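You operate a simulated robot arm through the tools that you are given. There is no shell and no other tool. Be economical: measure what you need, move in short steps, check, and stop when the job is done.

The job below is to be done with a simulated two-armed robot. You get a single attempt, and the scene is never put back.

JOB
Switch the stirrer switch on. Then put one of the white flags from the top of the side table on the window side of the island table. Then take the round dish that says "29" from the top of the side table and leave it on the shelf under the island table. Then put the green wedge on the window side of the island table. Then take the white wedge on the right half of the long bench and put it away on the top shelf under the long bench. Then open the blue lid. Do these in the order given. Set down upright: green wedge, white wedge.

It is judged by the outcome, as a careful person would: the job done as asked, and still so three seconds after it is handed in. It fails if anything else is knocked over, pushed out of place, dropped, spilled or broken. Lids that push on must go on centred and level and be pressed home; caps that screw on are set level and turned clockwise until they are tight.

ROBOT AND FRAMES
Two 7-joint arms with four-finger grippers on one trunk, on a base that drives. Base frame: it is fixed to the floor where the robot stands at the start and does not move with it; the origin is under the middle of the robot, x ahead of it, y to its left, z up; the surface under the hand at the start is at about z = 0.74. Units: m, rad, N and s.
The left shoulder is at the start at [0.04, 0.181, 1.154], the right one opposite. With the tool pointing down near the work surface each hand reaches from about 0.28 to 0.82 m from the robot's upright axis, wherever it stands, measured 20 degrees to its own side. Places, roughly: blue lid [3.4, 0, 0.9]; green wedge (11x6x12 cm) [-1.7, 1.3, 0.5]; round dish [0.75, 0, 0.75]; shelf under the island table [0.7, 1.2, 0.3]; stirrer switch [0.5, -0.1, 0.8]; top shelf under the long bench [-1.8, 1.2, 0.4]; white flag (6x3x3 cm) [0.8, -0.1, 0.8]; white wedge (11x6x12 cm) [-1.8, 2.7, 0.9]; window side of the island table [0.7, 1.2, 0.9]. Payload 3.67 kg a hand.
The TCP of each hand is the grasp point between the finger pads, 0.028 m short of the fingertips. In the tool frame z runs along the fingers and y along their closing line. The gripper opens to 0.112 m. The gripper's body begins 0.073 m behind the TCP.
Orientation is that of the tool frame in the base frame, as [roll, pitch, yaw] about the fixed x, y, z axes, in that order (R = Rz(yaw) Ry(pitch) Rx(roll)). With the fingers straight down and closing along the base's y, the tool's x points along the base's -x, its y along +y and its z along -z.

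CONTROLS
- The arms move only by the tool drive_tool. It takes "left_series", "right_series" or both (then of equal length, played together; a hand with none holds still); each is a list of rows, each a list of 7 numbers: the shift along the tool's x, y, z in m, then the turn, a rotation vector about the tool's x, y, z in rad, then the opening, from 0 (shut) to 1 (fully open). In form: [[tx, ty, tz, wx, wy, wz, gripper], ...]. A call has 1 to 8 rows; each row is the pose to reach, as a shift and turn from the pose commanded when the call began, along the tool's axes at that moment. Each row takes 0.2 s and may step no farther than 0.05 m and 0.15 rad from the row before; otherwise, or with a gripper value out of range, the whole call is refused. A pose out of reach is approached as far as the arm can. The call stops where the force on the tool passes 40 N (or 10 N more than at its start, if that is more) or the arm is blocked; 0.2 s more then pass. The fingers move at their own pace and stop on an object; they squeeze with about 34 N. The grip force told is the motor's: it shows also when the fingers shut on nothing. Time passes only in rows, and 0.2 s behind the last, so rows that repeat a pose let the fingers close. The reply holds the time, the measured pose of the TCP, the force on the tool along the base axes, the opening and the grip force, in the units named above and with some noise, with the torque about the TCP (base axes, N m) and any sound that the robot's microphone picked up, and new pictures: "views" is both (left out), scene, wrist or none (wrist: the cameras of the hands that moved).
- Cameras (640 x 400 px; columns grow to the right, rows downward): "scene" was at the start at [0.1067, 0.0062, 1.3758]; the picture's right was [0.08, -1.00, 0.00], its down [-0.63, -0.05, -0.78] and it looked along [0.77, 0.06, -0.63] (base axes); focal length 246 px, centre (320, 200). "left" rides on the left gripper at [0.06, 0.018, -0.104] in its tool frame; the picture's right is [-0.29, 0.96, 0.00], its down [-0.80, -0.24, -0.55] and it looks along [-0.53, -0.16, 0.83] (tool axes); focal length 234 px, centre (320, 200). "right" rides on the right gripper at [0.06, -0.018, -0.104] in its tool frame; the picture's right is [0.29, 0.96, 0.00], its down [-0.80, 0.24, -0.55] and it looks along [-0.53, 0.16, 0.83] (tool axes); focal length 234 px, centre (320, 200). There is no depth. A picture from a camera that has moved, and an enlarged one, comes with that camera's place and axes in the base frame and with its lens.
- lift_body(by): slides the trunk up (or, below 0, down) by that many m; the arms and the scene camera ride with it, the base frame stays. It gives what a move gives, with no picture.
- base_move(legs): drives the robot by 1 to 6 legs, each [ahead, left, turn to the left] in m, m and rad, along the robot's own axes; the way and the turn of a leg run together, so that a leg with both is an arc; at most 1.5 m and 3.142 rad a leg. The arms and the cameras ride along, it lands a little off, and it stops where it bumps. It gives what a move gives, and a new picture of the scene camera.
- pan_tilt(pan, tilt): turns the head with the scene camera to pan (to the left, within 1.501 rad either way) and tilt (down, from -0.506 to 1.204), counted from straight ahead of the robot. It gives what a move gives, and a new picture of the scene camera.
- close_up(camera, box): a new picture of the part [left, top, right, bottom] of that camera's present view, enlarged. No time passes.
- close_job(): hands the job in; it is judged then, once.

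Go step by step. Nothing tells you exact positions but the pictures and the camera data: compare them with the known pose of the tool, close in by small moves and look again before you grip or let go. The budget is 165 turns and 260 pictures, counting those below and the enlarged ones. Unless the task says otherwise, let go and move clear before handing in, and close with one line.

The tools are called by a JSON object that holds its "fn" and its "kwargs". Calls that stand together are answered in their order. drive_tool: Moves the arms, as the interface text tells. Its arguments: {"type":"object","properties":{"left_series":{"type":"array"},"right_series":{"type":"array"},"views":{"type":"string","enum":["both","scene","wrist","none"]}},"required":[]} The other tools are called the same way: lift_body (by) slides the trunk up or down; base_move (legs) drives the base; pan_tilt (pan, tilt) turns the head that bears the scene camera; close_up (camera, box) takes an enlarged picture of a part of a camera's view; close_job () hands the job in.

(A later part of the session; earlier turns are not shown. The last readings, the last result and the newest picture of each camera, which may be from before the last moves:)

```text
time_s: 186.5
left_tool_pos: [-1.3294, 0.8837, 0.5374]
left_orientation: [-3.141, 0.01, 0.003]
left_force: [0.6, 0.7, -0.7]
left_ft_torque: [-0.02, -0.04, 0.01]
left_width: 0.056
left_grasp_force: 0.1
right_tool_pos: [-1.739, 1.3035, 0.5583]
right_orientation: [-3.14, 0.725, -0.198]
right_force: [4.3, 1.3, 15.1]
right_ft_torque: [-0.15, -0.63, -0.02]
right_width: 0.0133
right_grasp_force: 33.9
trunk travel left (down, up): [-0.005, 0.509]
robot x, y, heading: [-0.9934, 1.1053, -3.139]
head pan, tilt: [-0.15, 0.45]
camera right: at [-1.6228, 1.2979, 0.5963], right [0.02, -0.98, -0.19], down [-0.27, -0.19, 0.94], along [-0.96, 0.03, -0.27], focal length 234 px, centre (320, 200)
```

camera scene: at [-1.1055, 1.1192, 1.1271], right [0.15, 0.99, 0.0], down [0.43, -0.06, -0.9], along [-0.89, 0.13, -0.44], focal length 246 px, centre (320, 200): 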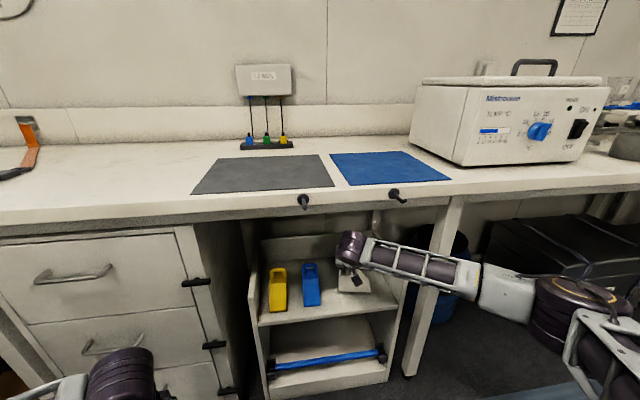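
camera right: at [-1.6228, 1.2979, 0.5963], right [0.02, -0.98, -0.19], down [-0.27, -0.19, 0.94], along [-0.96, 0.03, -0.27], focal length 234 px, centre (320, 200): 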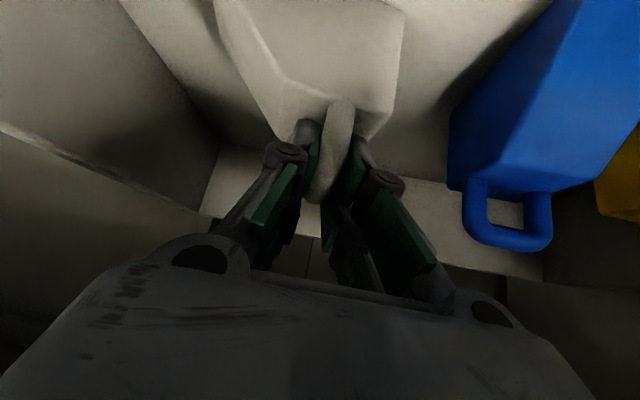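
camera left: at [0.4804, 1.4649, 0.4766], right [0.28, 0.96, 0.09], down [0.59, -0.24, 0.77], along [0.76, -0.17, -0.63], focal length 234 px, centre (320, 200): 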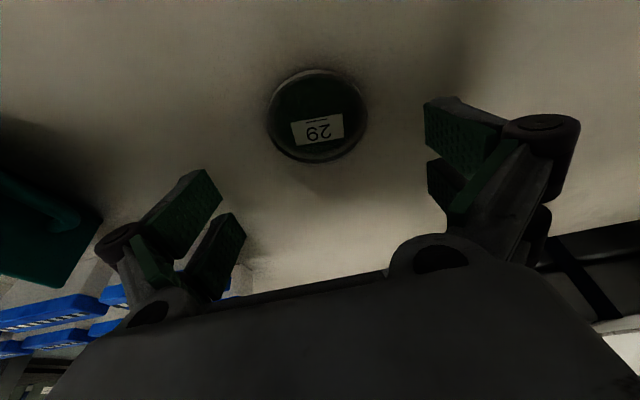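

Down on the shelf. I open and withdraw along the finger axis.

{"fn": "drive_tool", "kwargs": {"right_series": [[0, 0, -0.001, 0, 0, 0, 0.2], [0, 0, -0.001, 0, 0, 0, 0.35], [0, 0, -0.001, 0, 0, 0, 0.4], [0, 0, -0.025, 0, 0, 0, 0.4], [0.01, 0, -0.055, 0, 0, 0, 0.4], [0.03, 0, -0.085, 0, 0, 0, 0.4]]}}

{"fn": "close_up", "kwargs": {"camera": "scene", "box": [240, 210, 420, 350]}}

```text
time_s: 187.9
left_tool_pos: [-1.3298, 0.8846, 0.5371]
left_orientation: [3.141, 0.007, 0.004]
left_force: [-0.1, 0.3, 0.5]
left_ft_torque: [0.0, -0.05, -0.03]
left_width: 0.056
left_grasp_force: 0.1
right_tool_pos: [-1.6607, 1.2842, 0.5965]
right_orientation: [-3.137, 0.718, -0.197]
right_force: [0.2, -0.6, -0.1]
right_ft_torque: [0.03, 0.04, 0.02]
right_width: 0.045
right_grasp_force: 0.0
trunk travel left (down, up): [-0.005, 0.509]
robot x, y, heading: [-0.9935, 1.1052, -3.138]
head pan, tilt: [-0.15, 0.45]
camera scene: at [-1.1047, 1.1192, 1.1272], right [0.15, 0.99, 0.0], down [0.43, -0.06, -0.9], along [-0.89, 0.13, -0.44], focal length 246 px, centre (320, 200)
camera right: at [-1.5455, 1.2801, 0.6353], right [0.02, -0.98, -0.19], down [-0.28, -0.19, 0.94], along [-0.96, 0.03, -0.28], focal length 234 px, centre (320, 200)
```

scene: 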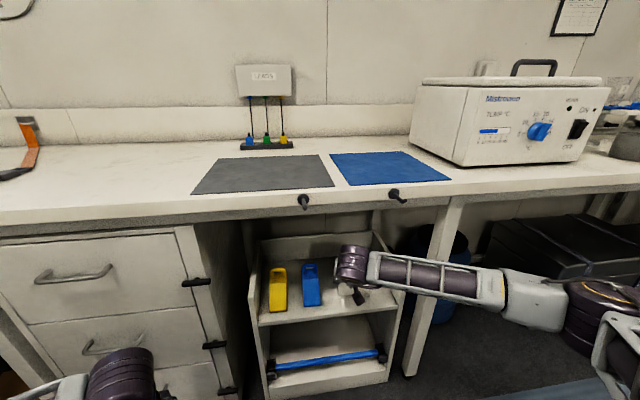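
right: 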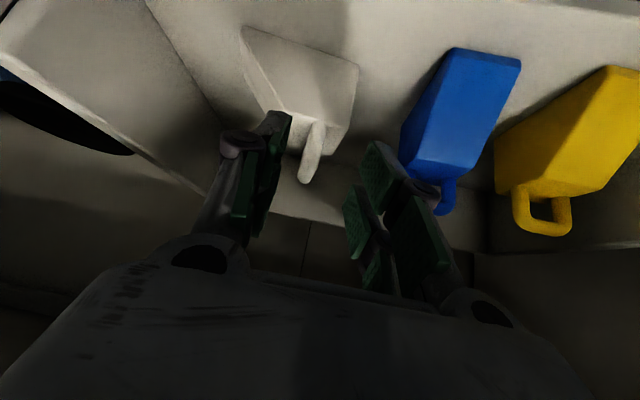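

```text
2.86 times, centred on (330, 280) of scene
camera zoom: at [-1.1047, 1.1192, 1.1272], right [0.15, 0.99, 0.0], down [0.43, -0.06, -0.9], along [-0.89, 0.13, -0.44], focal length 703 px, centre (291, -29)
```

zoom: 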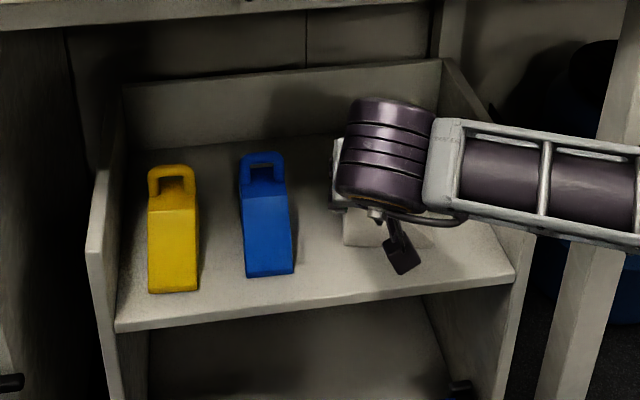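

The white wedge is upright on the shelf. I back out, raise the trunk, turn around and look for the way to the blue lid.

{"fn": "base_move", "kwargs": {"legs": [[-0.52, 0, 0], [0, 0, -3.135]]}}

{"fn": "lift_body", "kwargs": {"by": 0.4}}

{"fn": "pan_tilt", "kwargs": {"pan": -1.0, "tilt": 0.5}}

```text
time_s: 199.4
left_tool_pos: [-0.1172, 1.3088, 0.5377]
left_orientation: [3.141, 0.007, 3.081]
left_force: [-0.4, -0.1, -0.6]
left_ft_torque: [0.03, 0.03, 0.02]
left_width: 0.0559
left_grasp_force: 0.1
right_tool_pos: [0.1873, 0.8872, 0.5969]
right_orientation: [-3.138, 0.718, 2.882]
right_force: [1.1, 0.4, -0.9]
right_ft_torque: [0.0, -0.01, -0.01]
right_width: 0.0448
right_grasp_force: 0.0
trunk travel left (down, up): [-0.005, 0.509]
robot x, y, heading: [-0.4666, 1.1041, -0.062]
head pan, tilt: [-0.15, 0.45]
camera scene: at [-0.3551, 1.0883, 1.1272], right [-0.21, -0.98, 0.0], down [-0.43, 0.09, -0.9], along [0.88, -0.19, -0.44], focal length 246 px, centre (320, 200)
```

scene: 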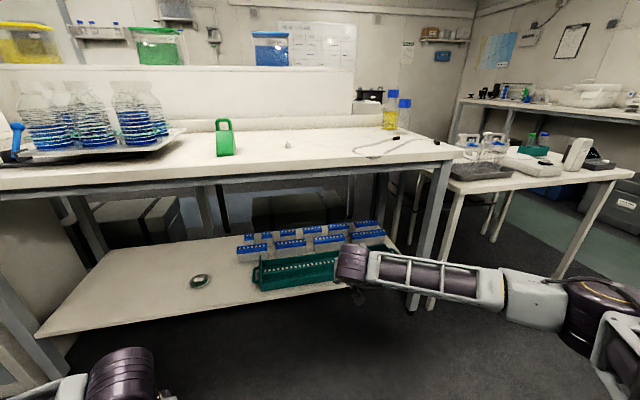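

```text
time_s: 203.2
left_tool_pos: [-0.118, 1.3071, 0.9375]
left_orientation: [-3.141, 0.007, 3.081]
left_force: [0.7, -0.5, -0.1]
left_ft_torque: [0.0, 0.02, 0.02]
left_width: 0.056
left_grasp_force: 0.1
right_tool_pos: [0.1885, 0.888, 0.9966]
right_orientation: [-3.137, 0.718, 2.883]
right_force: [0.5, 0.9, 0.6]
right_ft_torque: [-0.02, -0.01, 0.01]
right_width: 0.0449
right_grasp_force: 0.0
trunk travel left (down, up): [-0.405, 0.109]
robot x, y, heading: [-0.4677, 1.1071, -0.063]
head pan, tilt: [-0.15, 0.45]
```

```text
time_s: 204.4
left_tool_pos: [-0.118, 1.3089, 0.937]
left_orientation: [3.141, 0.007, 3.081]
left_force: [-0.2, -0.5, 0.1]
left_ft_torque: [-0.01, 0.0, -0.02]
left_width: 0.056
left_grasp_force: 0.0
right_tool_pos: [0.1886, 0.8873, 0.9961]
right_orientation: [-3.136, 0.719, 2.88]
right_force: [-0.5, 0.0, 0.4]
right_ft_torque: [-0.01, -0.01, -0.01]
right_width: 0.045
right_grasp_force: 0.0
trunk travel left (down, up): [-0.405, 0.109]
robot x, y, heading: [-0.4658, 1.1083, -0.061]
head pan, tilt: [-1.0, 0.499]
camera scene: at [-0.4004, 1.0282, 1.5217], right [-0.87, -0.49, 0.0], down [-0.23, 0.42, -0.88], along [0.43, -0.77, -0.48], focal length 246 px, centre (320, 200)
```

scene: 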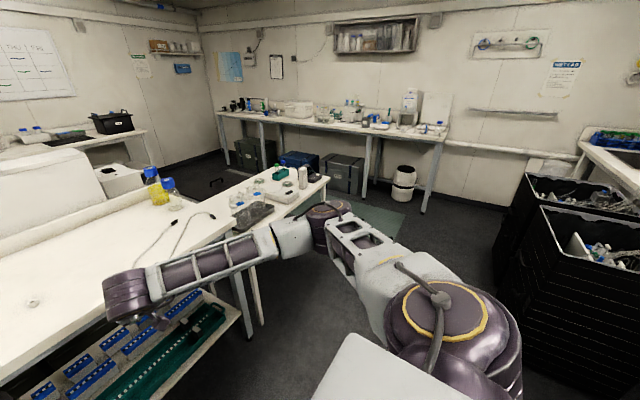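

The corridor right of the side table is clear (crates stay behind x = -0.9). I drive around: strafe right, then forward past the table.

{"fn": "base_move", "kwargs": {"legs": [[0, 0, 0.061], [0, -1.1, 0], [0, -1.06, 0]]}}

{"fn": "pan_tilt", "kwargs": {"pan": 0.3, "tilt": 0.4}}

```text
time_s: 215.9
left_tool_pos: [-0.1047, -0.844, 0.9369]
left_orientation: [3.141, 0.006, -3.117]
left_force: [0.6, -0.1, 0.2]
left_ft_torque: [-0.01, 0.01, -0.01]
left_width: 0.056
left_grasp_force: 0.0
right_tool_pos: [0.236, -1.2377, 0.9963]
right_orientation: [-3.138, 0.718, 2.967]
right_force: [0.2, 0.0, 0.1]
right_ft_torque: [0.05, 0.01, 0.0]
right_width: 0.0451
right_grasp_force: 0.1
trunk travel left (down, up): [-0.405, 0.109]
robot x, y, heading: [-0.4361, -1.0724, 0.023]
head pan, tilt: [-1.0, 0.499]
camera scene: at [-0.3621, -1.1474, 1.5217], right [-0.83, -0.56, 0.0], down [-0.27, 0.4, -0.88], along [0.49, -0.73, -0.48], focal length 246 px, centre (320, 200)
```

scene: 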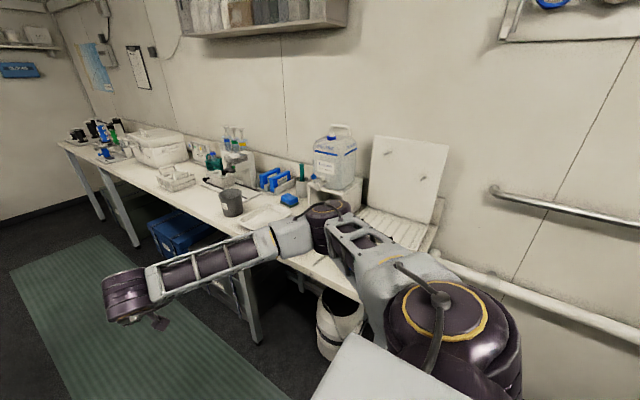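

```text
time_s: 217.4
left_tool_pos: [-0.1038, -0.8437, 0.9353]
left_orientation: [3.14, 0.007, -3.117]
left_force: [0.9, -0.9, -0.6]
left_ft_torque: [-0.01, -0.02, -0.01]
left_width: 0.0562
left_grasp_force: 0.0
right_tool_pos: [0.2352, -1.238, 0.9959]
right_orientation: [-3.138, 0.718, 2.966]
right_force: [-0.5, -0.4, 0.0]
right_ft_torque: [0.02, -0.03, -0.02]
right_width: 0.045
right_grasp_force: 0.1
trunk travel left (down, up): [-0.405, 0.109]
robot x, y, heading: [-0.4356, -1.0745, 0.026]
head pan, tilt: [0.3, 0.4]
camera scene: at [-0.3253, -1.0426, 1.5308], right [0.32, -0.95, 0.0], down [-0.37, -0.12, -0.92], along [0.87, 0.29, -0.39], focal length 246 px, centre (320, 200)
```

scene: 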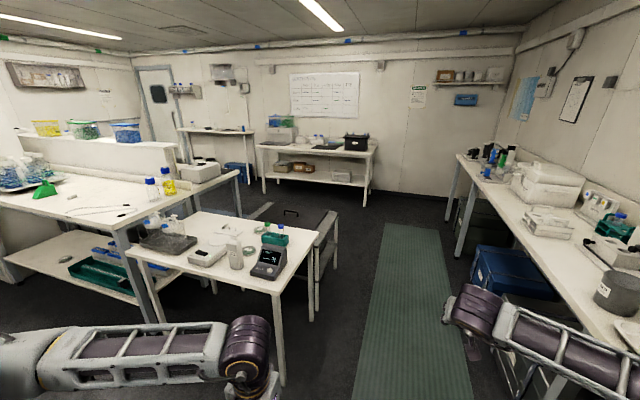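

Something stands behind the side table; I enlarge that area and the far bench.

{"fn": "close_up", "kwargs": {"camera": "scene", "box": [240, 110, 400, 240]}}

{"fn": "close_up", "kwargs": {"camera": "scene", "box": [250, 105, 380, 195]}}

```text
3.08 times, centred on (320, 175) of scene
camera zoom: at [-0.3253, -1.0426, 1.5308], right [0.32, -0.95, 0.0], down [-0.37, -0.12, -0.92], along [0.87, 0.29, -0.39], focal length 758 px, centre (320, 277)
```

zoom: 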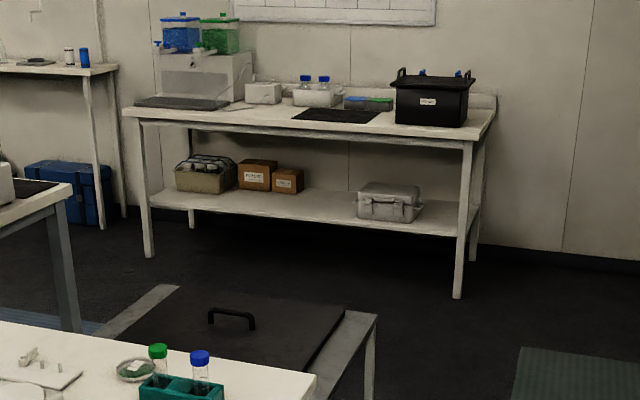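

```text
4.44 times, centred on (315, 150) of scene
camera zoom: at [-0.3253, -1.0426, 1.5308], right [0.32, -0.95, 0.0], down [-0.37, -0.12, -0.92], along [0.87, 0.29, -0.39], focal length 1094 px, centre (342, 422)
```

zoom: 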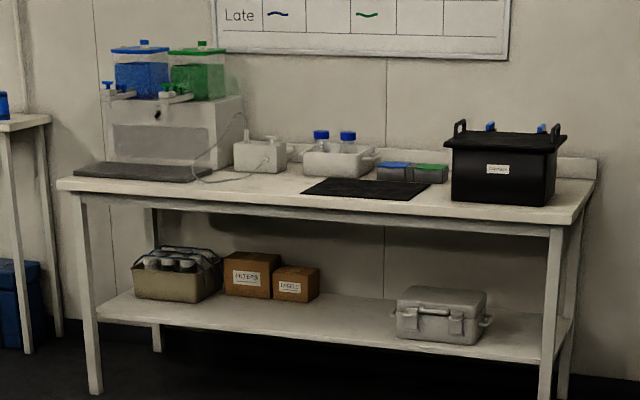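

The thing behind the side table is a low cart (x 1.0–1.55, y down to -0.58); the blue-lidded box sits on the far bench near [3.4, 0, 0.9]. To keep the right elbow clear of the right-hand bench, I straighten the right arm forward before driving through.

{"fn": "drive_tool", "kwargs": {"right_series": [[-0.032, 0.024, 0.015, 0, 0, 0, 0.4], [-0.064, 0.048, 0.03, 0, 0, 0, 0.4], [-0.096, 0.072, 0.045, 0, 0, 0, 0.4], [-0.128, 0.095, 0.059, 0, 0, 0, 0.4]], "views": "none"}}

{"fn": "pan_tilt", "kwargs": {"pan": -0.4, "tilt": 0.5}}

```text
time_s: 218.4
left_tool_pos: [-0.1038, -0.8436, 0.9352]
left_orientation: [-3.139, 0.006, -3.115]
left_force: [0.5, 0.0, -0.3]
left_ft_torque: [-0.03, 0.01, -0.01]
left_width: 0.056
left_grasp_force: 0.1
right_tool_pos: [0.3894, -1.1677, 1.0363]
right_orientation: [-3.136, 0.717, 2.969]
right_force: [0.4, 0.5, 0.5]
right_ft_torque: [0.0, 0.02, -0.05]
right_width: 0.0449
right_grasp_force: 0.0
trunk travel left (down, up): [-0.405, 0.109]
robot x, y, heading: [-0.4333, -1.0692, 0.025]
head pan, tilt: [0.3, 0.4]
```

```text
time_s: 219.5
left_tool_pos: [-0.1025, -0.8432, 0.9355]
left_orientation: [3.14, 0.007, -3.115]
left_force: [-0.3, 0.0, -1.2]
left_ft_torque: [-0.02, 0.0, 0.0]
left_width: 0.0559
left_grasp_force: 0.1
right_tool_pos: [0.3875, -1.1682, 1.0363]
right_orientation: [-3.136, 0.718, 2.966]
right_force: [-0.6, 0.2, 0.0]
right_ft_torque: [0.02, 0.0, 0.01]
right_width: 0.0448
right_grasp_force: 0.1
trunk travel left (down, up): [-0.405, 0.109]
robot x, y, heading: [-0.4314, -1.0729, 0.022]
head pan, tilt: [-0.4, 0.499]
camera scene: at [-0.3281, -1.105, 1.5217], right [-0.37, -0.93, 0.0], down [-0.45, 0.17, -0.88], along [0.82, -0.32, -0.48], focal length 246 px, centre (320, 200)
```

scene: 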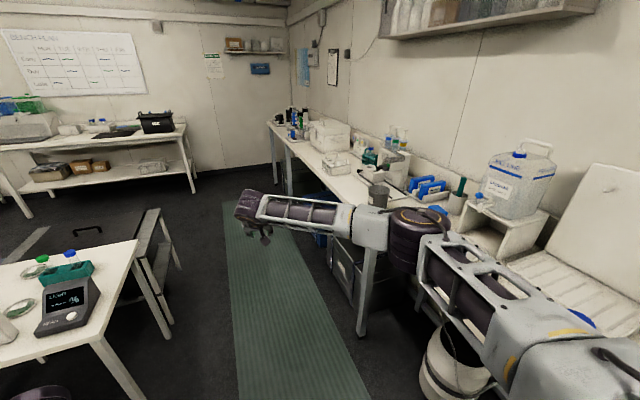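

Clear margins on both sides. I drive forward past the cart to x of about 2.0, then strafe left in front of the far bench.

{"fn": "base_move", "kwargs": {"legs": [[0, 0, -0.022], [1.2, 0, 0], [1.23, 0, 0]]}}

{"fn": "pan_tilt", "kwargs": {"pan": 0.0, "tilt": 0.5}}

```text
time_s: 232.1
left_tool_pos: [2.3297, -0.8688, 0.9362]
left_orientation: [-3.141, 0.007, -3.135]
left_force: [0.7, -0.7, -0.3]
left_ft_torque: [-0.04, 0.0, 0.0]
left_width: 0.056
left_grasp_force: 0.0
right_tool_pos: [2.8156, -1.2016, 1.0362]
right_orientation: [-3.135, 0.719, 2.948]
right_force: [-0.1, -0.1, -0.5]
right_ft_torque: [-0.01, -0.03, -0.01]
right_width: 0.0448
right_grasp_force: 0.0
trunk travel left (down, up): [-0.405, 0.109]
robot x, y, heading: [1.996, -1.0912, 0.003]
head pan, tilt: [-0.4, 0.499]
camera scene: at [2.1, -1.1256, 1.5217], right [-0.38, -0.92, 0.0], down [-0.44, 0.18, -0.88], along [0.81, -0.34, -0.48], focal length 246 px, centre (320, 200)
```

scene: 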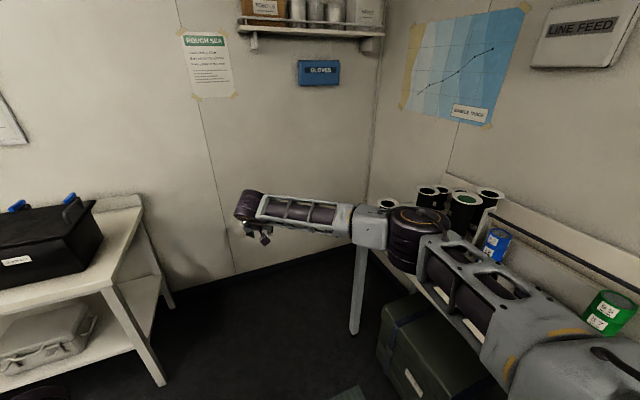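

```text
time_s: 233.0
left_tool_pos: [2.3289, -0.8677, 0.938]
left_orientation: [3.14, 0.006, -3.133]
left_force: [0.4, -0.7, -0.2]
left_ft_torque: [-0.03, 0.01, 0.01]
left_width: 0.0557
left_grasp_force: 0.0
right_tool_pos: [2.8144, -1.2029, 1.0362]
right_orientation: [-3.135, 0.719, 2.946]
right_force: [-0.3, 0.4, -0.6]
right_ft_torque: [0.02, 0.0, -0.03]
right_width: 0.0449
right_grasp_force: 0.1
trunk travel left (down, up): [-0.405, 0.109]
robot x, y, heading: [1.9924, -1.0906, -0.001]
head pan, tilt: [0.0, 0.499]
camera scene: at [2.1069, -1.0904, 1.5217], right [0.0, -1.0, 0.0], down [-0.48, 0.0, -0.88], along [0.88, 0.0, -0.48], focal length 246 px, centre (320, 200)
```

scene: 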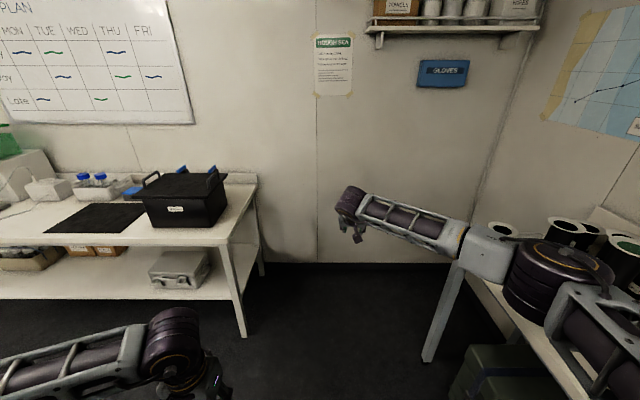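

The bench front edge is at x of about 2.87. I back 10 cm for margin and strafe left 1.1 m.

{"fn": "base_move", "kwargs": {"legs": [[-0.1, 0, 0], [0, 1.1, 0]]}}

{"fn": "close_up", "kwargs": {"camera": "scene", "box": [240, 130, 440, 250]}}

```text
time_s: 239.4
left_tool_pos: [2.229, 0.2041, 0.9372]
left_orientation: [3.141, 0.007, -3.141]
left_force: [0.7, 0.2, 0.9]
left_ft_torque: [-0.01, 0.03, 0.01]
left_width: 0.0561
left_grasp_force: 0.2
right_tool_pos: [2.7133, -0.1316, 1.037]
right_orientation: [-3.135, 0.72, 2.944]
right_force: [0.4, 0.5, -0.5]
right_ft_torque: [-0.03, 0.01, -0.01]
right_width: 0.0448
right_grasp_force: 0.1
trunk travel left (down, up): [-0.405, 0.109]
robot x, y, heading: [1.8914, -0.0175, -0.002]
head pan, tilt: [0.0, 0.499]
camera scene: at [2.0061, -0.0172, 1.5217], right [0.0, -1.0, 0.0], down [-0.48, 0.0, -0.88], along [0.88, 0.0, -0.48], focal length 246 px, centre (320, 200)
```

scene: 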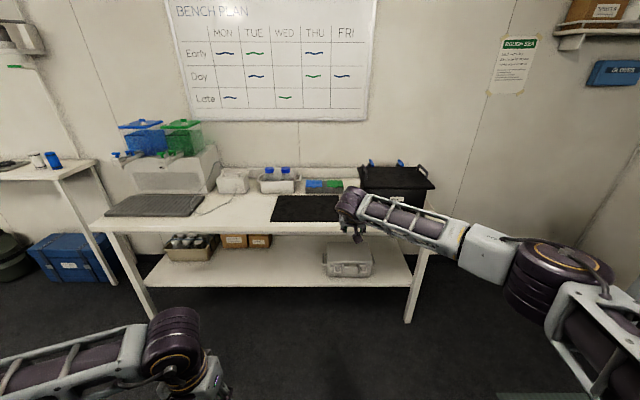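

```text
3.20 times, centred on (340, 190) of scene
camera zoom: at [2.0061, -0.0172, 1.5217], right [0.0, -1.0, 0.0], down [-0.48, 0.0, -0.88], along [0.88, 0.0, -0.48], focal length 788 px, centre (256, 232)
```

zoom: 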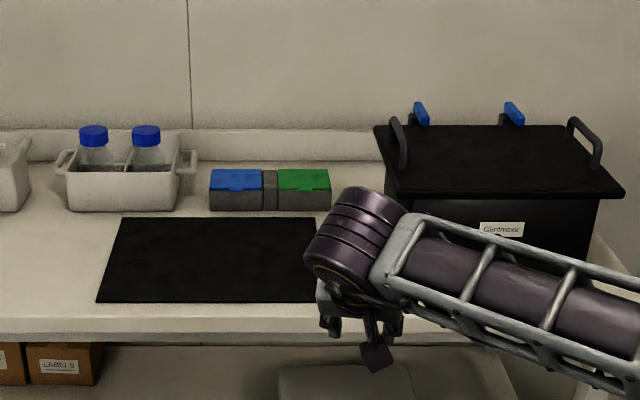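

The blue lid is a flip lid on the small box at about [3.27, 0.02], next to a green-lidded one. I draw the right hand back and drive closer for a better look.

{"fn": "drive_tool", "kwargs": {"right_series": [[0.023, -0.008, -0.033, 0, 0, 0, 0.4], [0.046, -0.016, -0.067, 0, 0, 0, 0.4], [0.068, -0.024, -0.1, 0, 0, 0, 0.4], [0.091, -0.031, -0.133, 0, 0, 0, 0.4], [0.114, -0.039, -0.167, 0, 0, 0, 0.4], [0.137, -0.047, -0.2, 0, 0, 0, 0.4]], "views": "none"}}

{"fn": "base_move", "kwargs": {"legs": [[0, 0.14, 0], [0.6, 0, 0]]}}

{"fn": "close_up", "kwargs": {"camera": "scene", "box": [260, 160, 420, 260]}}

```text
time_s: 240.8
left_tool_pos: [2.2286, 0.2022, 0.9356]
left_orientation: [-3.14, 0.007, -3.139]
left_force: [-0.8, 0.6, -0.3]
left_ft_torque: [0.02, -0.02, -0.01]
left_width: 0.0562
left_grasp_force: 0.2
right_tool_pos: [2.4714, -0.132, 1.0986]
right_orientation: [-3.138, 0.719, 2.944]
right_force: [0.2, -0.1, -0.3]
right_ft_torque: [0.0, 0.01, -0.03]
right_width: 0.0449
right_grasp_force: 0.1
trunk travel left (down, up): [-0.405, 0.109]
robot x, y, heading: [1.8985, -0.0184, 0.005]
head pan, tilt: [0.0, 0.499]
```

```text
time_s: 245.3
left_tool_pos: [2.8412, 0.3571, 0.9361]
left_orientation: [-3.141, 0.006, -3.122]
left_force: [-0.8, -0.1, 0.3]
left_ft_torque: [0.0, -0.04, -0.03]
left_width: 0.056
left_grasp_force: 0.1
right_tool_pos: [3.0919, 0.0258, 1.0993]
right_orientation: [-3.137, 0.718, 2.96]
right_force: [0.0, 0.2, -1.4]
right_ft_torque: [0.02, 0.0, 0.0]
right_width: 0.045
right_grasp_force: 0.0
trunk travel left (down, up): [-0.405, 0.109]
robot x, y, heading: [2.5069, 0.1343, 0.016]
head pan, tilt: [0.0, 0.499]
camera scene: at [2.6221, 0.133, 1.5217], right [0.02, -1.0, 0.0], down [-0.48, -0.01, -0.88], along [0.88, 0.02, -0.48], focal length 246 px, centre (320, 200)
```

scene: 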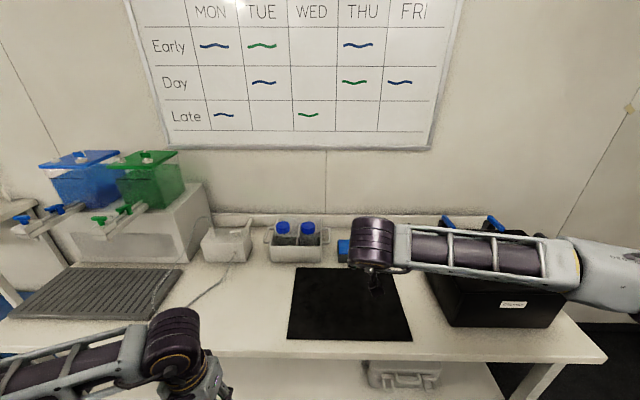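

```text
4.00 times, centred on (340, 210) of scene
camera zoom: at [2.6221, 0.133, 1.5217], right [0.02, -1.0, 0.0], down [-0.48, -0.01, -0.88], along [0.88, 0.02, -0.48], focal length 985 px, centre (240, 160)
```

zoom: 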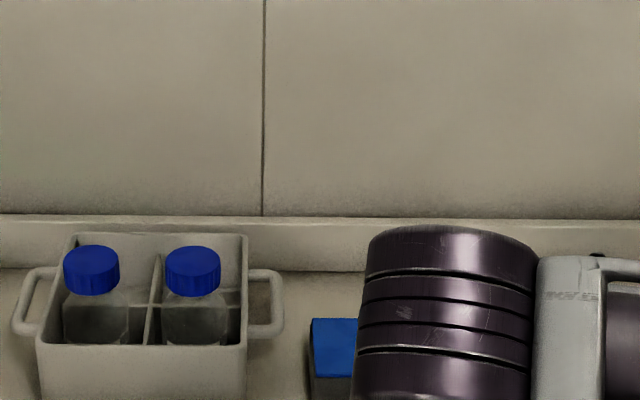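

The forearm hides the box; I look with the wrist camera and also raise the left hand clear of the bench edge.

{"fn": "drive_tool", "kwargs": {"left_series": [[0, 0, -0.04, 0, 0, 0, 0.5], [0, 0, -0.08, 0, 0, 0, 0.5], [0, 0, -0.12, 0, 0, 0, 0.5]], "right_series": [[0, -0.02, -0.02, 0, 0, 0, 0.4], [0, -0.05, -0.04, 0, 0, 0, 0.4], [0, -0.08, -0.05, 0, 0, 0, 0.4]]}}

{"fn": "close_up", "kwargs": {"camera": "right", "box": [200, 40, 440, 240]}}

{"fn": "close_up", "kwargs": {"camera": "scene", "box": [300, 210, 440, 300]}}

```text
time_s: 246.1
left_tool_pos: [2.8437, 0.359, 1.0602]
left_orientation: [3.141, 0.006, -3.123]
left_force: [0.1, 0.0, -0.5]
left_ft_torque: [0.01, 0.01, -0.02]
left_width: 0.0561
left_grasp_force: 0.1
right_tool_pos: [3.0435, -0.0457, 1.1373]
right_orientation: [-3.137, 0.717, 2.959]
right_force: [0.2, -0.4, -0.5]
right_ft_torque: [0.01, -0.01, 0.02]
right_width: 0.0448
right_grasp_force: 0.1
trunk travel left (down, up): [-0.405, 0.109]
robot x, y, heading: [2.5118, 0.1329, 0.021]
head pan, tilt: [0.0, 0.499]
camera scene: at [2.6221, 0.1317, 1.5217], right [0.02, -1.0, 0.0], down [-0.48, -0.01, -0.88], along [0.88, 0.02, -0.48], focal length 246 px, centre (320, 200)
camera right: at [2.9292, -0.0427, 1.1769], right [-0.04, 0.98, -0.19], down [0.27, 0.2, 0.94], along [0.96, -0.02, -0.28], focal length 234 px, centre (320, 200)
camera left: at [2.7822, 0.3745, 1.1633], right [0.27, 0.96, 0.0], down [0.8, -0.22, 0.56], along [0.54, -0.15, -0.83], focal length 234 px, centre (320, 200)
```

scene: 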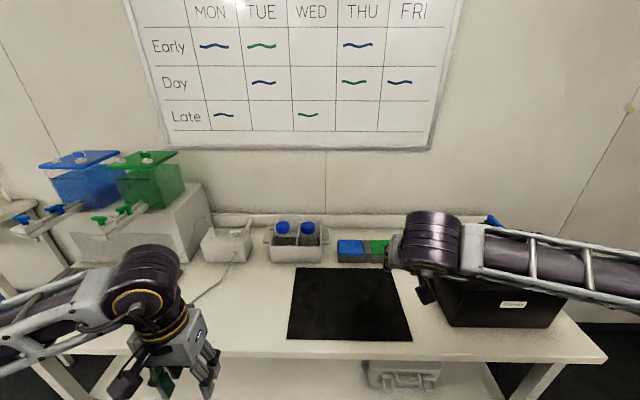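
right: 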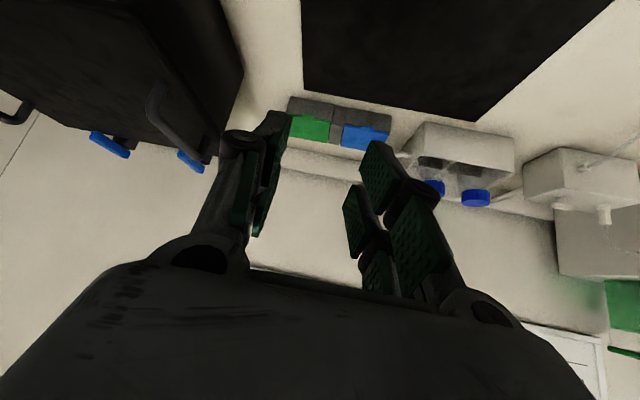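
left: 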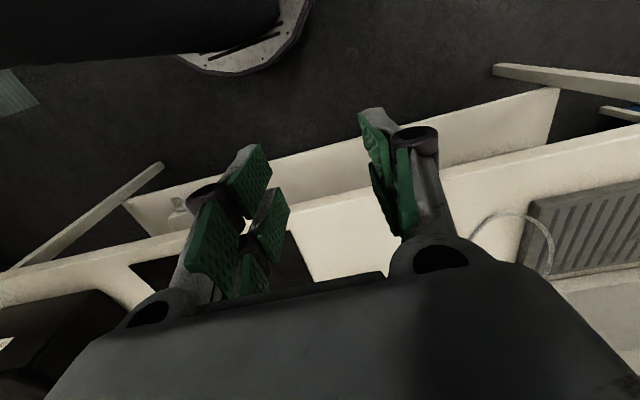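

```text
2.00 times, centred on (320, 140) of right
camera zoom: at [2.9292, -0.0427, 1.1769], right [-0.04, 0.98, -0.19], down [0.27, 0.2, 0.94], along [0.96, -0.02, -0.28], focal length 468 px, centre (320, 320)
```

zoom: 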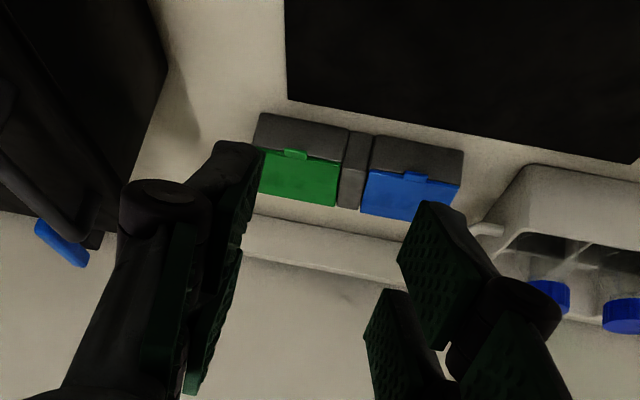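

```text
4.44 times, centred on (370, 255) of scene
camera zoom: at [2.6221, 0.1317, 1.5217], right [0.02, -1.0, 0.0], down [-0.48, -0.01, -0.88], along [0.88, 0.02, -0.48], focal length 1094 px, centre (98, -44)
```

zoom: 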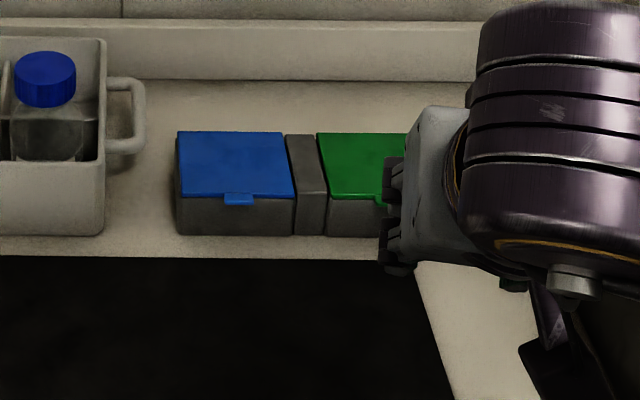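

The lid has a front tab at about [3.385, 0.022, 0.857], hinged at the back; the bench here is near z = 0.815. The black box crowds the right arm, so I'll use the left hand: close it, tilt it forward, and hook the tab from below. First I tuck the right hand and shift the robot right.

{"fn": "drive_tool", "kwargs": {"right_series": [[0.018, -0.01, -0.023, 0, 0, 0, 0.4], [0.036, -0.02, -0.046, 0, 0, 0, 0.4], [0.055, -0.031, -0.068, 0, 0, 0, 0.4], [0.073, -0.041, -0.09, 0, 0, 0, 0.4], [0.091, -0.052, -0.113, 0, 0, 0, 0.4], [0.109, -0.062, -0.136, 0, 0, 0, 0.4], [0.109, -0.062, -0.136, 0, 0, 0, 0.4]], "left_series": [[-0.025, 0, 0, 0, -0.13, 0, 0.3], [-0.05, 0, 0, 0, -0.26, 0, 0.1], [-0.075, 0, 0, 0, -0.39, 0, 0], [-0.1, 0, 0, 0, -0.52, 0, 0], [-0.125, 0, 0, 0, -0.65, 0, 0], [-0.15, 0, 0, 0, -0.78, 0, 0], [-0.17, 0, 0, 0, -0.9, 0, 0]], "views": "none"}}

{"fn": "base_move", "kwargs": {"legs": [[0, -0.235, -0.02], [0.12, 0, 0]]}}

{"fn": "close_up", "kwargs": {"camera": "left", "box": [160, 0, 480, 200]}}

```text
time_s: 247.7
left_tool_pos: [3.0094, 0.362, 1.0577]
left_orientation: [3.142, 0.906, -3.121]
left_force: [0.5, -0.9, 0.2]
left_ft_torque: [-0.02, -0.01, -0.02]
left_width: 0.0
left_grasp_force: 34.1
left hand out of reach, approached as far as the arm can: row 1, 2, 3, 4, 5
right_tool_pos: [2.9604, -0.0297, 1.1895]
right_orientation: [-3.138, 0.717, 2.962]
right_force: [-0.9, -0.6, 0.1]
right_ft_torque: [0.02, 0.01, -0.01]
right_width: 0.0449
right_grasp_force: 0.0
right hand out of reach, approached as far as the arm can: row 3, 4, 5, 6, 7
trunk travel left (down, up): [-0.405, 0.109]
robot x, y, heading: [2.5051, 0.1295, 0.016]
head pan, tilt: [0.0, 0.499]
```

```text
time_s: 250.4
left_tool_pos: [3.1346, 0.1074, 1.0592]
left_orientation: [3.14, 0.908, 3.14]
left_force: [0.5, 0.1, -0.6]
left_ft_torque: [-0.01, -0.01, 0.03]
left_width: 0.0
left_grasp_force: 34.4
right_tool_pos: [3.0769, -0.2829, 1.1882]
right_orientation: [-3.138, 0.719, 2.94]
right_force: [-0.3, 0.1, 0.2]
right_ft_torque: [0.0, 0.0, 0.0]
right_width: 0.045
right_grasp_force: 0.1
trunk travel left (down, up): [-0.405, 0.109]
robot x, y, heading: [2.6326, -0.113, -0.007]
head pan, tilt: [0.0, 0.499]
camera scene: at [2.7424, -0.1121, 1.5218], right [0.0, -1.0, 0.0], down [-0.48, 0.0, -0.88], along [0.88, 0.0, -0.48], focal length 246 px, centre (320, 200)
```

scene: 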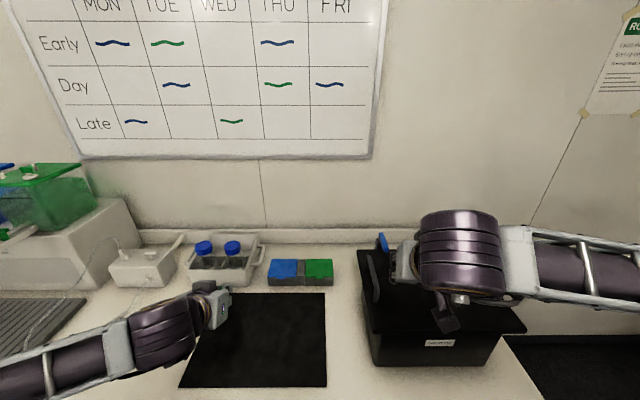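

```text
2.00 times, centred on (320, 100) of left
camera zoom: at [3.0153, 0.1253, 1.0745], right [0.18, 0.96, 0.23], down [0.05, -0.24, 0.97], along [0.98, -0.16, -0.09], focal length 468 px, centre (320, 400)
```

zoom: 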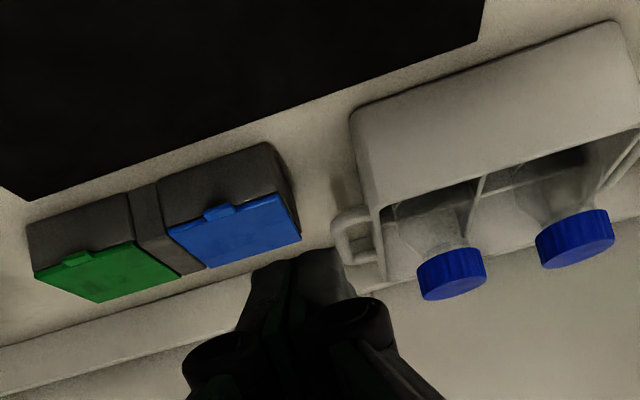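

I get a scene close-up to triangulate the tab precisely.

{"fn": "close_up", "kwargs": {"camera": "scene", "box": [250, 245, 350, 300]}}

```text
6.40 times, centred on (300, 272) of scene
camera zoom: at [2.7424, -0.1121, 1.5218], right [0.0, -1.0, 0.0], down [-0.48, 0.0, -0.88], along [0.88, 0.0, -0.48], focal length 1576 px, centre (448, -264)
```

zoom: 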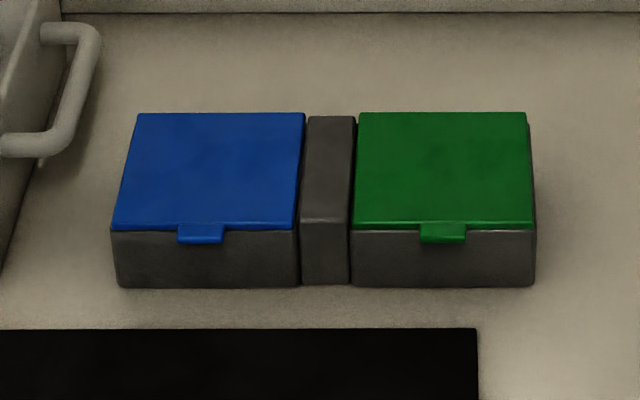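

The tab is at [3.366, 0.022, 0.870] with the bench near z = 0.825. I bring the closed left fingertips low in front of it.

{"fn": "drive_tool", "kwargs": {"left_series": [[0.009, -0.014, 0.04, 0, 0, 0, 0], [0.018, -0.028, 0.08, 0, 0, 0, 0], [0.027, -0.043, 0.12, 0, 0, 0, 0], [0.036, -0.057, 0.16, 0, 0, 0, 0], [0.046, -0.071, 0.2, 0, 0, 0, 0], [0.0547, -0.085, 0.2398, 0, 0, 0, 0]]}}

{"fn": "close_up", "kwargs": {"camera": "scene", "box": [230, 240, 350, 330]}}

{"fn": "close_up", "kwargs": {"camera": "left", "box": [220, 60, 420, 220]}}

```text
time_s: 251.8
left_tool_pos: [3.2932, 0.0222, 0.8702]
left_orientation: [-3.141, 0.908, 3.138]
left_force: [-0.5, 0.1, 0.9]
left_ft_torque: [0.03, 0.05, 0.02]
left_width: 0.0
left_grasp_force: 34.3
right_tool_pos: [3.0796, -0.2831, 1.1902]
right_orientation: [-3.136, 0.718, 2.94]
right_force: [1.1, -0.5, 0.8]
right_ft_torque: [-0.01, 0.04, 0.0]
right_width: 0.0449
right_grasp_force: 0.0
trunk travel left (down, up): [-0.405, 0.109]
robot x, y, heading: [2.6278, -0.1085, -0.005]
head pan, tilt: [0.0, 0.499]
camera scene: at [2.7447, -0.1117, 1.5215], right [0.0, -1.0, 0.0], down [-0.48, 0.0, -0.88], along [0.88, 0.0, -0.48], focal length 246 px, centre (320, 200)
camera left: at [3.1734, 0.0389, 0.8857], right [0.18, 0.96, 0.23], down [0.05, -0.24, 0.97], along [0.98, -0.16, -0.09], focal length 234 px, centre (320, 200)
```

scene: 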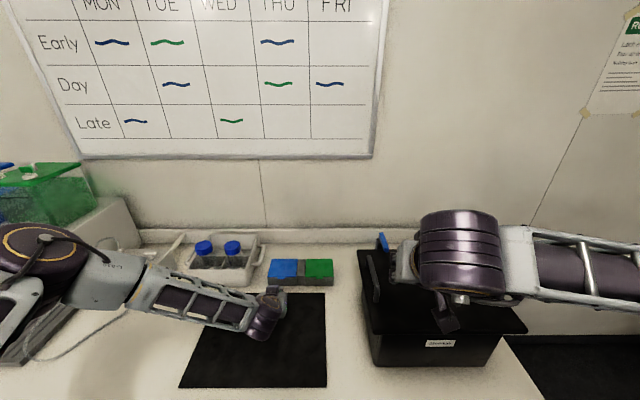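
left: 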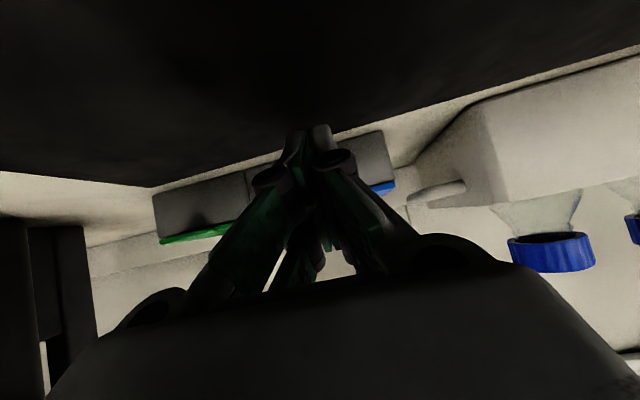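

```text
4.44 times, centred on (290, 285) of scene
camera zoom: at [2.7447, -0.1117, 1.5215], right [0.0, -1.0, 0.0], down [-0.48, 0.0, -0.88], along [0.88, 0.0, -0.48], focal length 1094 px, centre (453, -178)
```

zoom: 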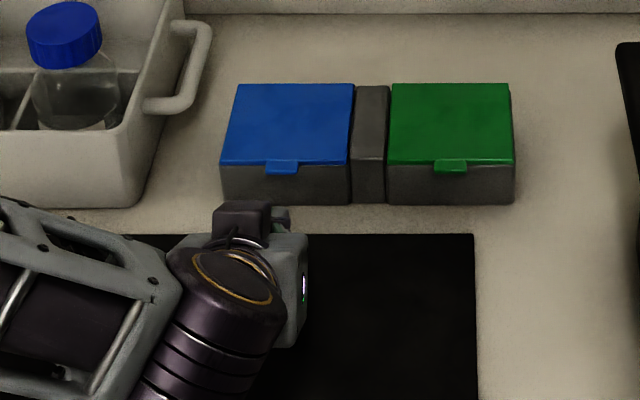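

```text
2.50 times, centred on (320, 140) of left
camera zoom: at [3.1734, 0.0389, 0.8857], right [0.18, 0.96, 0.23], down [0.05, -0.24, 0.97], along [0.98, -0.16, -0.09], focal length 585 px, centre (320, 350)
```

zoom: 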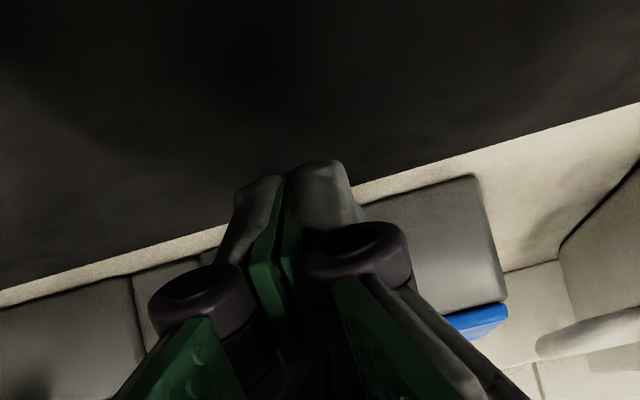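

Aligned in y with the tab. I slide the fingertips forward beneath it.

{"fn": "drive_tool", "kwargs": {"left_series": [[0.0, 0, 0.012, 0, 0, 0, 0], [-0.008, 0, 0.024, 0, 0, 0, 0], [-0.015, 0, 0.034, 0, 0, 0, 0], [-0.0217, 0, 0.044, 0, 0, 0, 0]]}}

{"fn": "close_up", "kwargs": {"camera": "scene", "box": [250, 245, 350, 320]}}

{"fn": "close_up", "kwargs": {"camera": "left", "box": [220, 60, 420, 220]}}

```text
time_s: 252.8
left_tool_pos: [3.3362, 0.0202, 0.8597]
left_orientation: [3.141, 0.908, 3.138]
left_force: [-12.5, -0.6, 14.7]
left_ft_torque: [-0.01, 0.46, 0.02]
left_width: 0.0
left_grasp_force: 35.9
right_tool_pos: [3.0741, -0.2837, 1.1895]
right_orientation: [-3.138, 0.721, 2.939]
right_force: [-0.2, 0.2, 0.5]
right_ft_torque: [0.02, 0.0, 0.05]
right_width: 0.0447
right_grasp_force: 0.1
trunk travel left (down, up): [-0.405, 0.109]
robot x, y, heading: [2.6276, -0.1112, -0.006]
head pan, tilt: [0.0, 0.499]
camera scene: at [2.739, -0.1126, 1.5221], right [0.0, -1.0, 0.0], down [-0.48, 0.0, -0.88], along [0.88, 0.0, -0.48], focal length 246 px, centre (320, 200)
camera left: at [3.2173, 0.0388, 0.8758], right [0.18, 0.96, 0.23], down [0.05, -0.24, 0.97], along [0.98, -0.16, -0.09], focal length 234 px, centre (320, 200)
```

scene: 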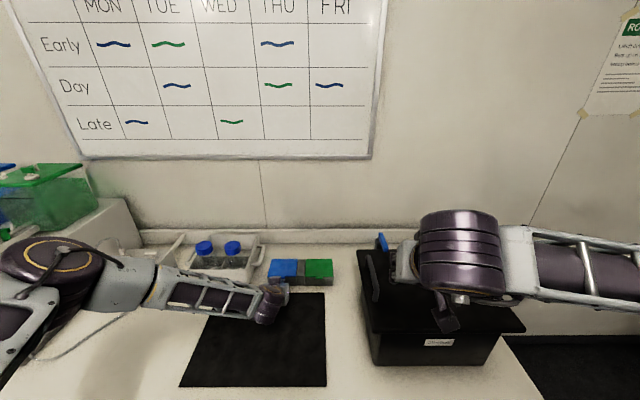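
left: 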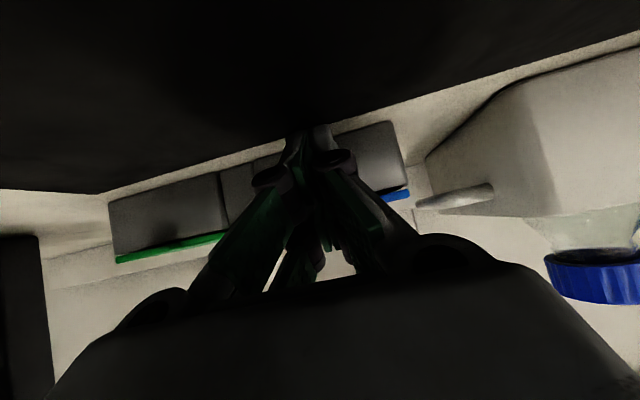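

```text
5.33 times, centred on (300, 282) of scene
camera zoom: at [2.739, -0.1126, 1.5221], right [0.0, -1.0, 0.0], down [-0.48, 0.0, -0.88], along [0.88, 0.0, -0.48], focal length 1313 px, centre (427, -240)
```

zoom: 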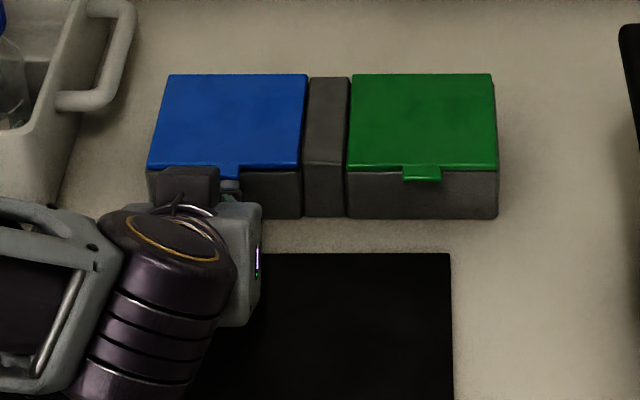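

```text
2.50 times, centred on (320, 140) of left
camera zoom: at [3.2173, 0.0388, 0.8758], right [0.18, 0.96, 0.23], down [0.05, -0.24, 0.97], along [0.98, -0.16, -0.09], focal length 585 px, centre (320, 350)
```

zoom: 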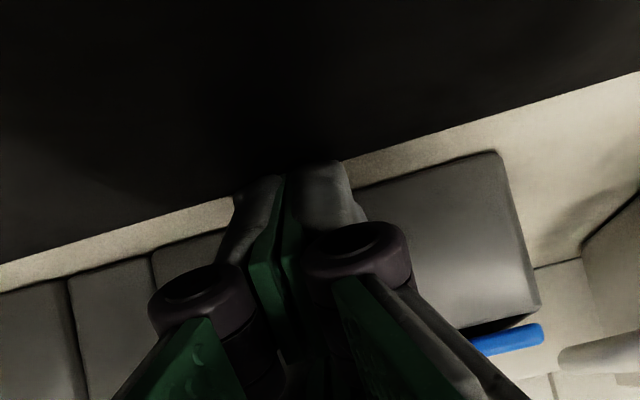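

The fingertips are against the box front under the tab. I lift along the lid's arc, up to about 45 degrees, and look.

{"fn": "drive_tool", "kwargs": {"left_series": [[-0.0075, 0, -0.0065, 0, 0, 0, 0], [-0.0189, 0, -0.016, 0, 0, 0, 0], [-0.03, 0, -0.022, 0, 0, 0, 0], [-0.0416, 0, -0.0275, 0, 0, 0, 0], [-0.054, 0, -0.0305, 0, 0, 0, 0], [-0.0664, 0, -0.0325, 0, 0, 0, 0]]}}

{"fn": "close_up", "kwargs": {"camera": "scene", "box": [240, 225, 350, 310]}}

```text
time_s: 254.2
left_tool_pos: [3.3543, 0.0213, 0.9304]
left_orientation: [-3.14, 0.905, 3.141]
left_force: [0.6, 0.1, -0.1]
left_ft_torque: [0.0, 0.0, 0.01]
left_width: 0.0003
left_grasp_force: 35.4
right_tool_pos: [3.0789, -0.2836, 1.188]
right_orientation: [-3.137, 0.718, 2.94]
right_force: [0.0, 0.1, 0.0]
right_ft_torque: [-0.01, 0.01, 0.03]
right_width: 0.0449
right_grasp_force: 0.1
trunk travel left (down, up): [-0.405, 0.109]
robot x, y, heading: [2.6362, -0.1129, -0.002]
head pan, tilt: [0.0, 0.499]
camera scene: at [2.7437, -0.112, 1.5217], right [0.0, -1.0, 0.0], down [-0.48, 0.0, -0.88], along [0.88, 0.0, -0.48], focal length 246 px, centre (320, 200)
camera left: at [3.2348, 0.0387, 0.9458], right [0.18, 0.96, 0.23], down [0.06, -0.24, 0.97], along [0.98, -0.16, -0.1], focal length 234 px, centre (320, 200)
```

scene: 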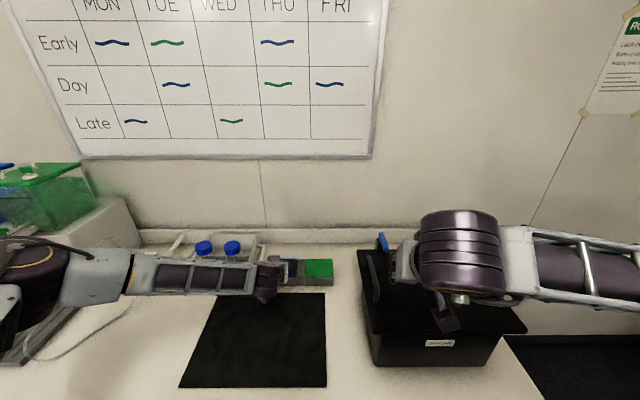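
left: 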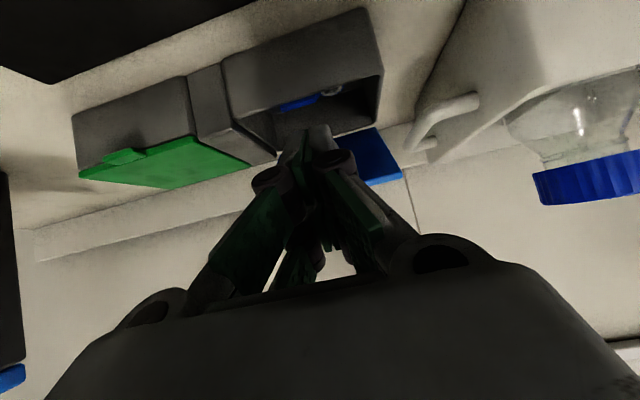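

```text
4.71 times, centred on (295, 268) of scene
camera zoom: at [2.7437, -0.112, 1.5217], right [0.0, -1.0, 0.0], down [-0.48, 0.0, -0.88], along [0.88, 0.0, -0.48], focal length 1158 px, centre (438, -118)
```

zoom: 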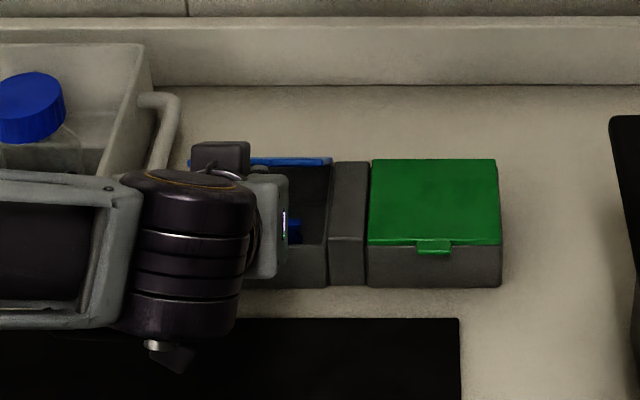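

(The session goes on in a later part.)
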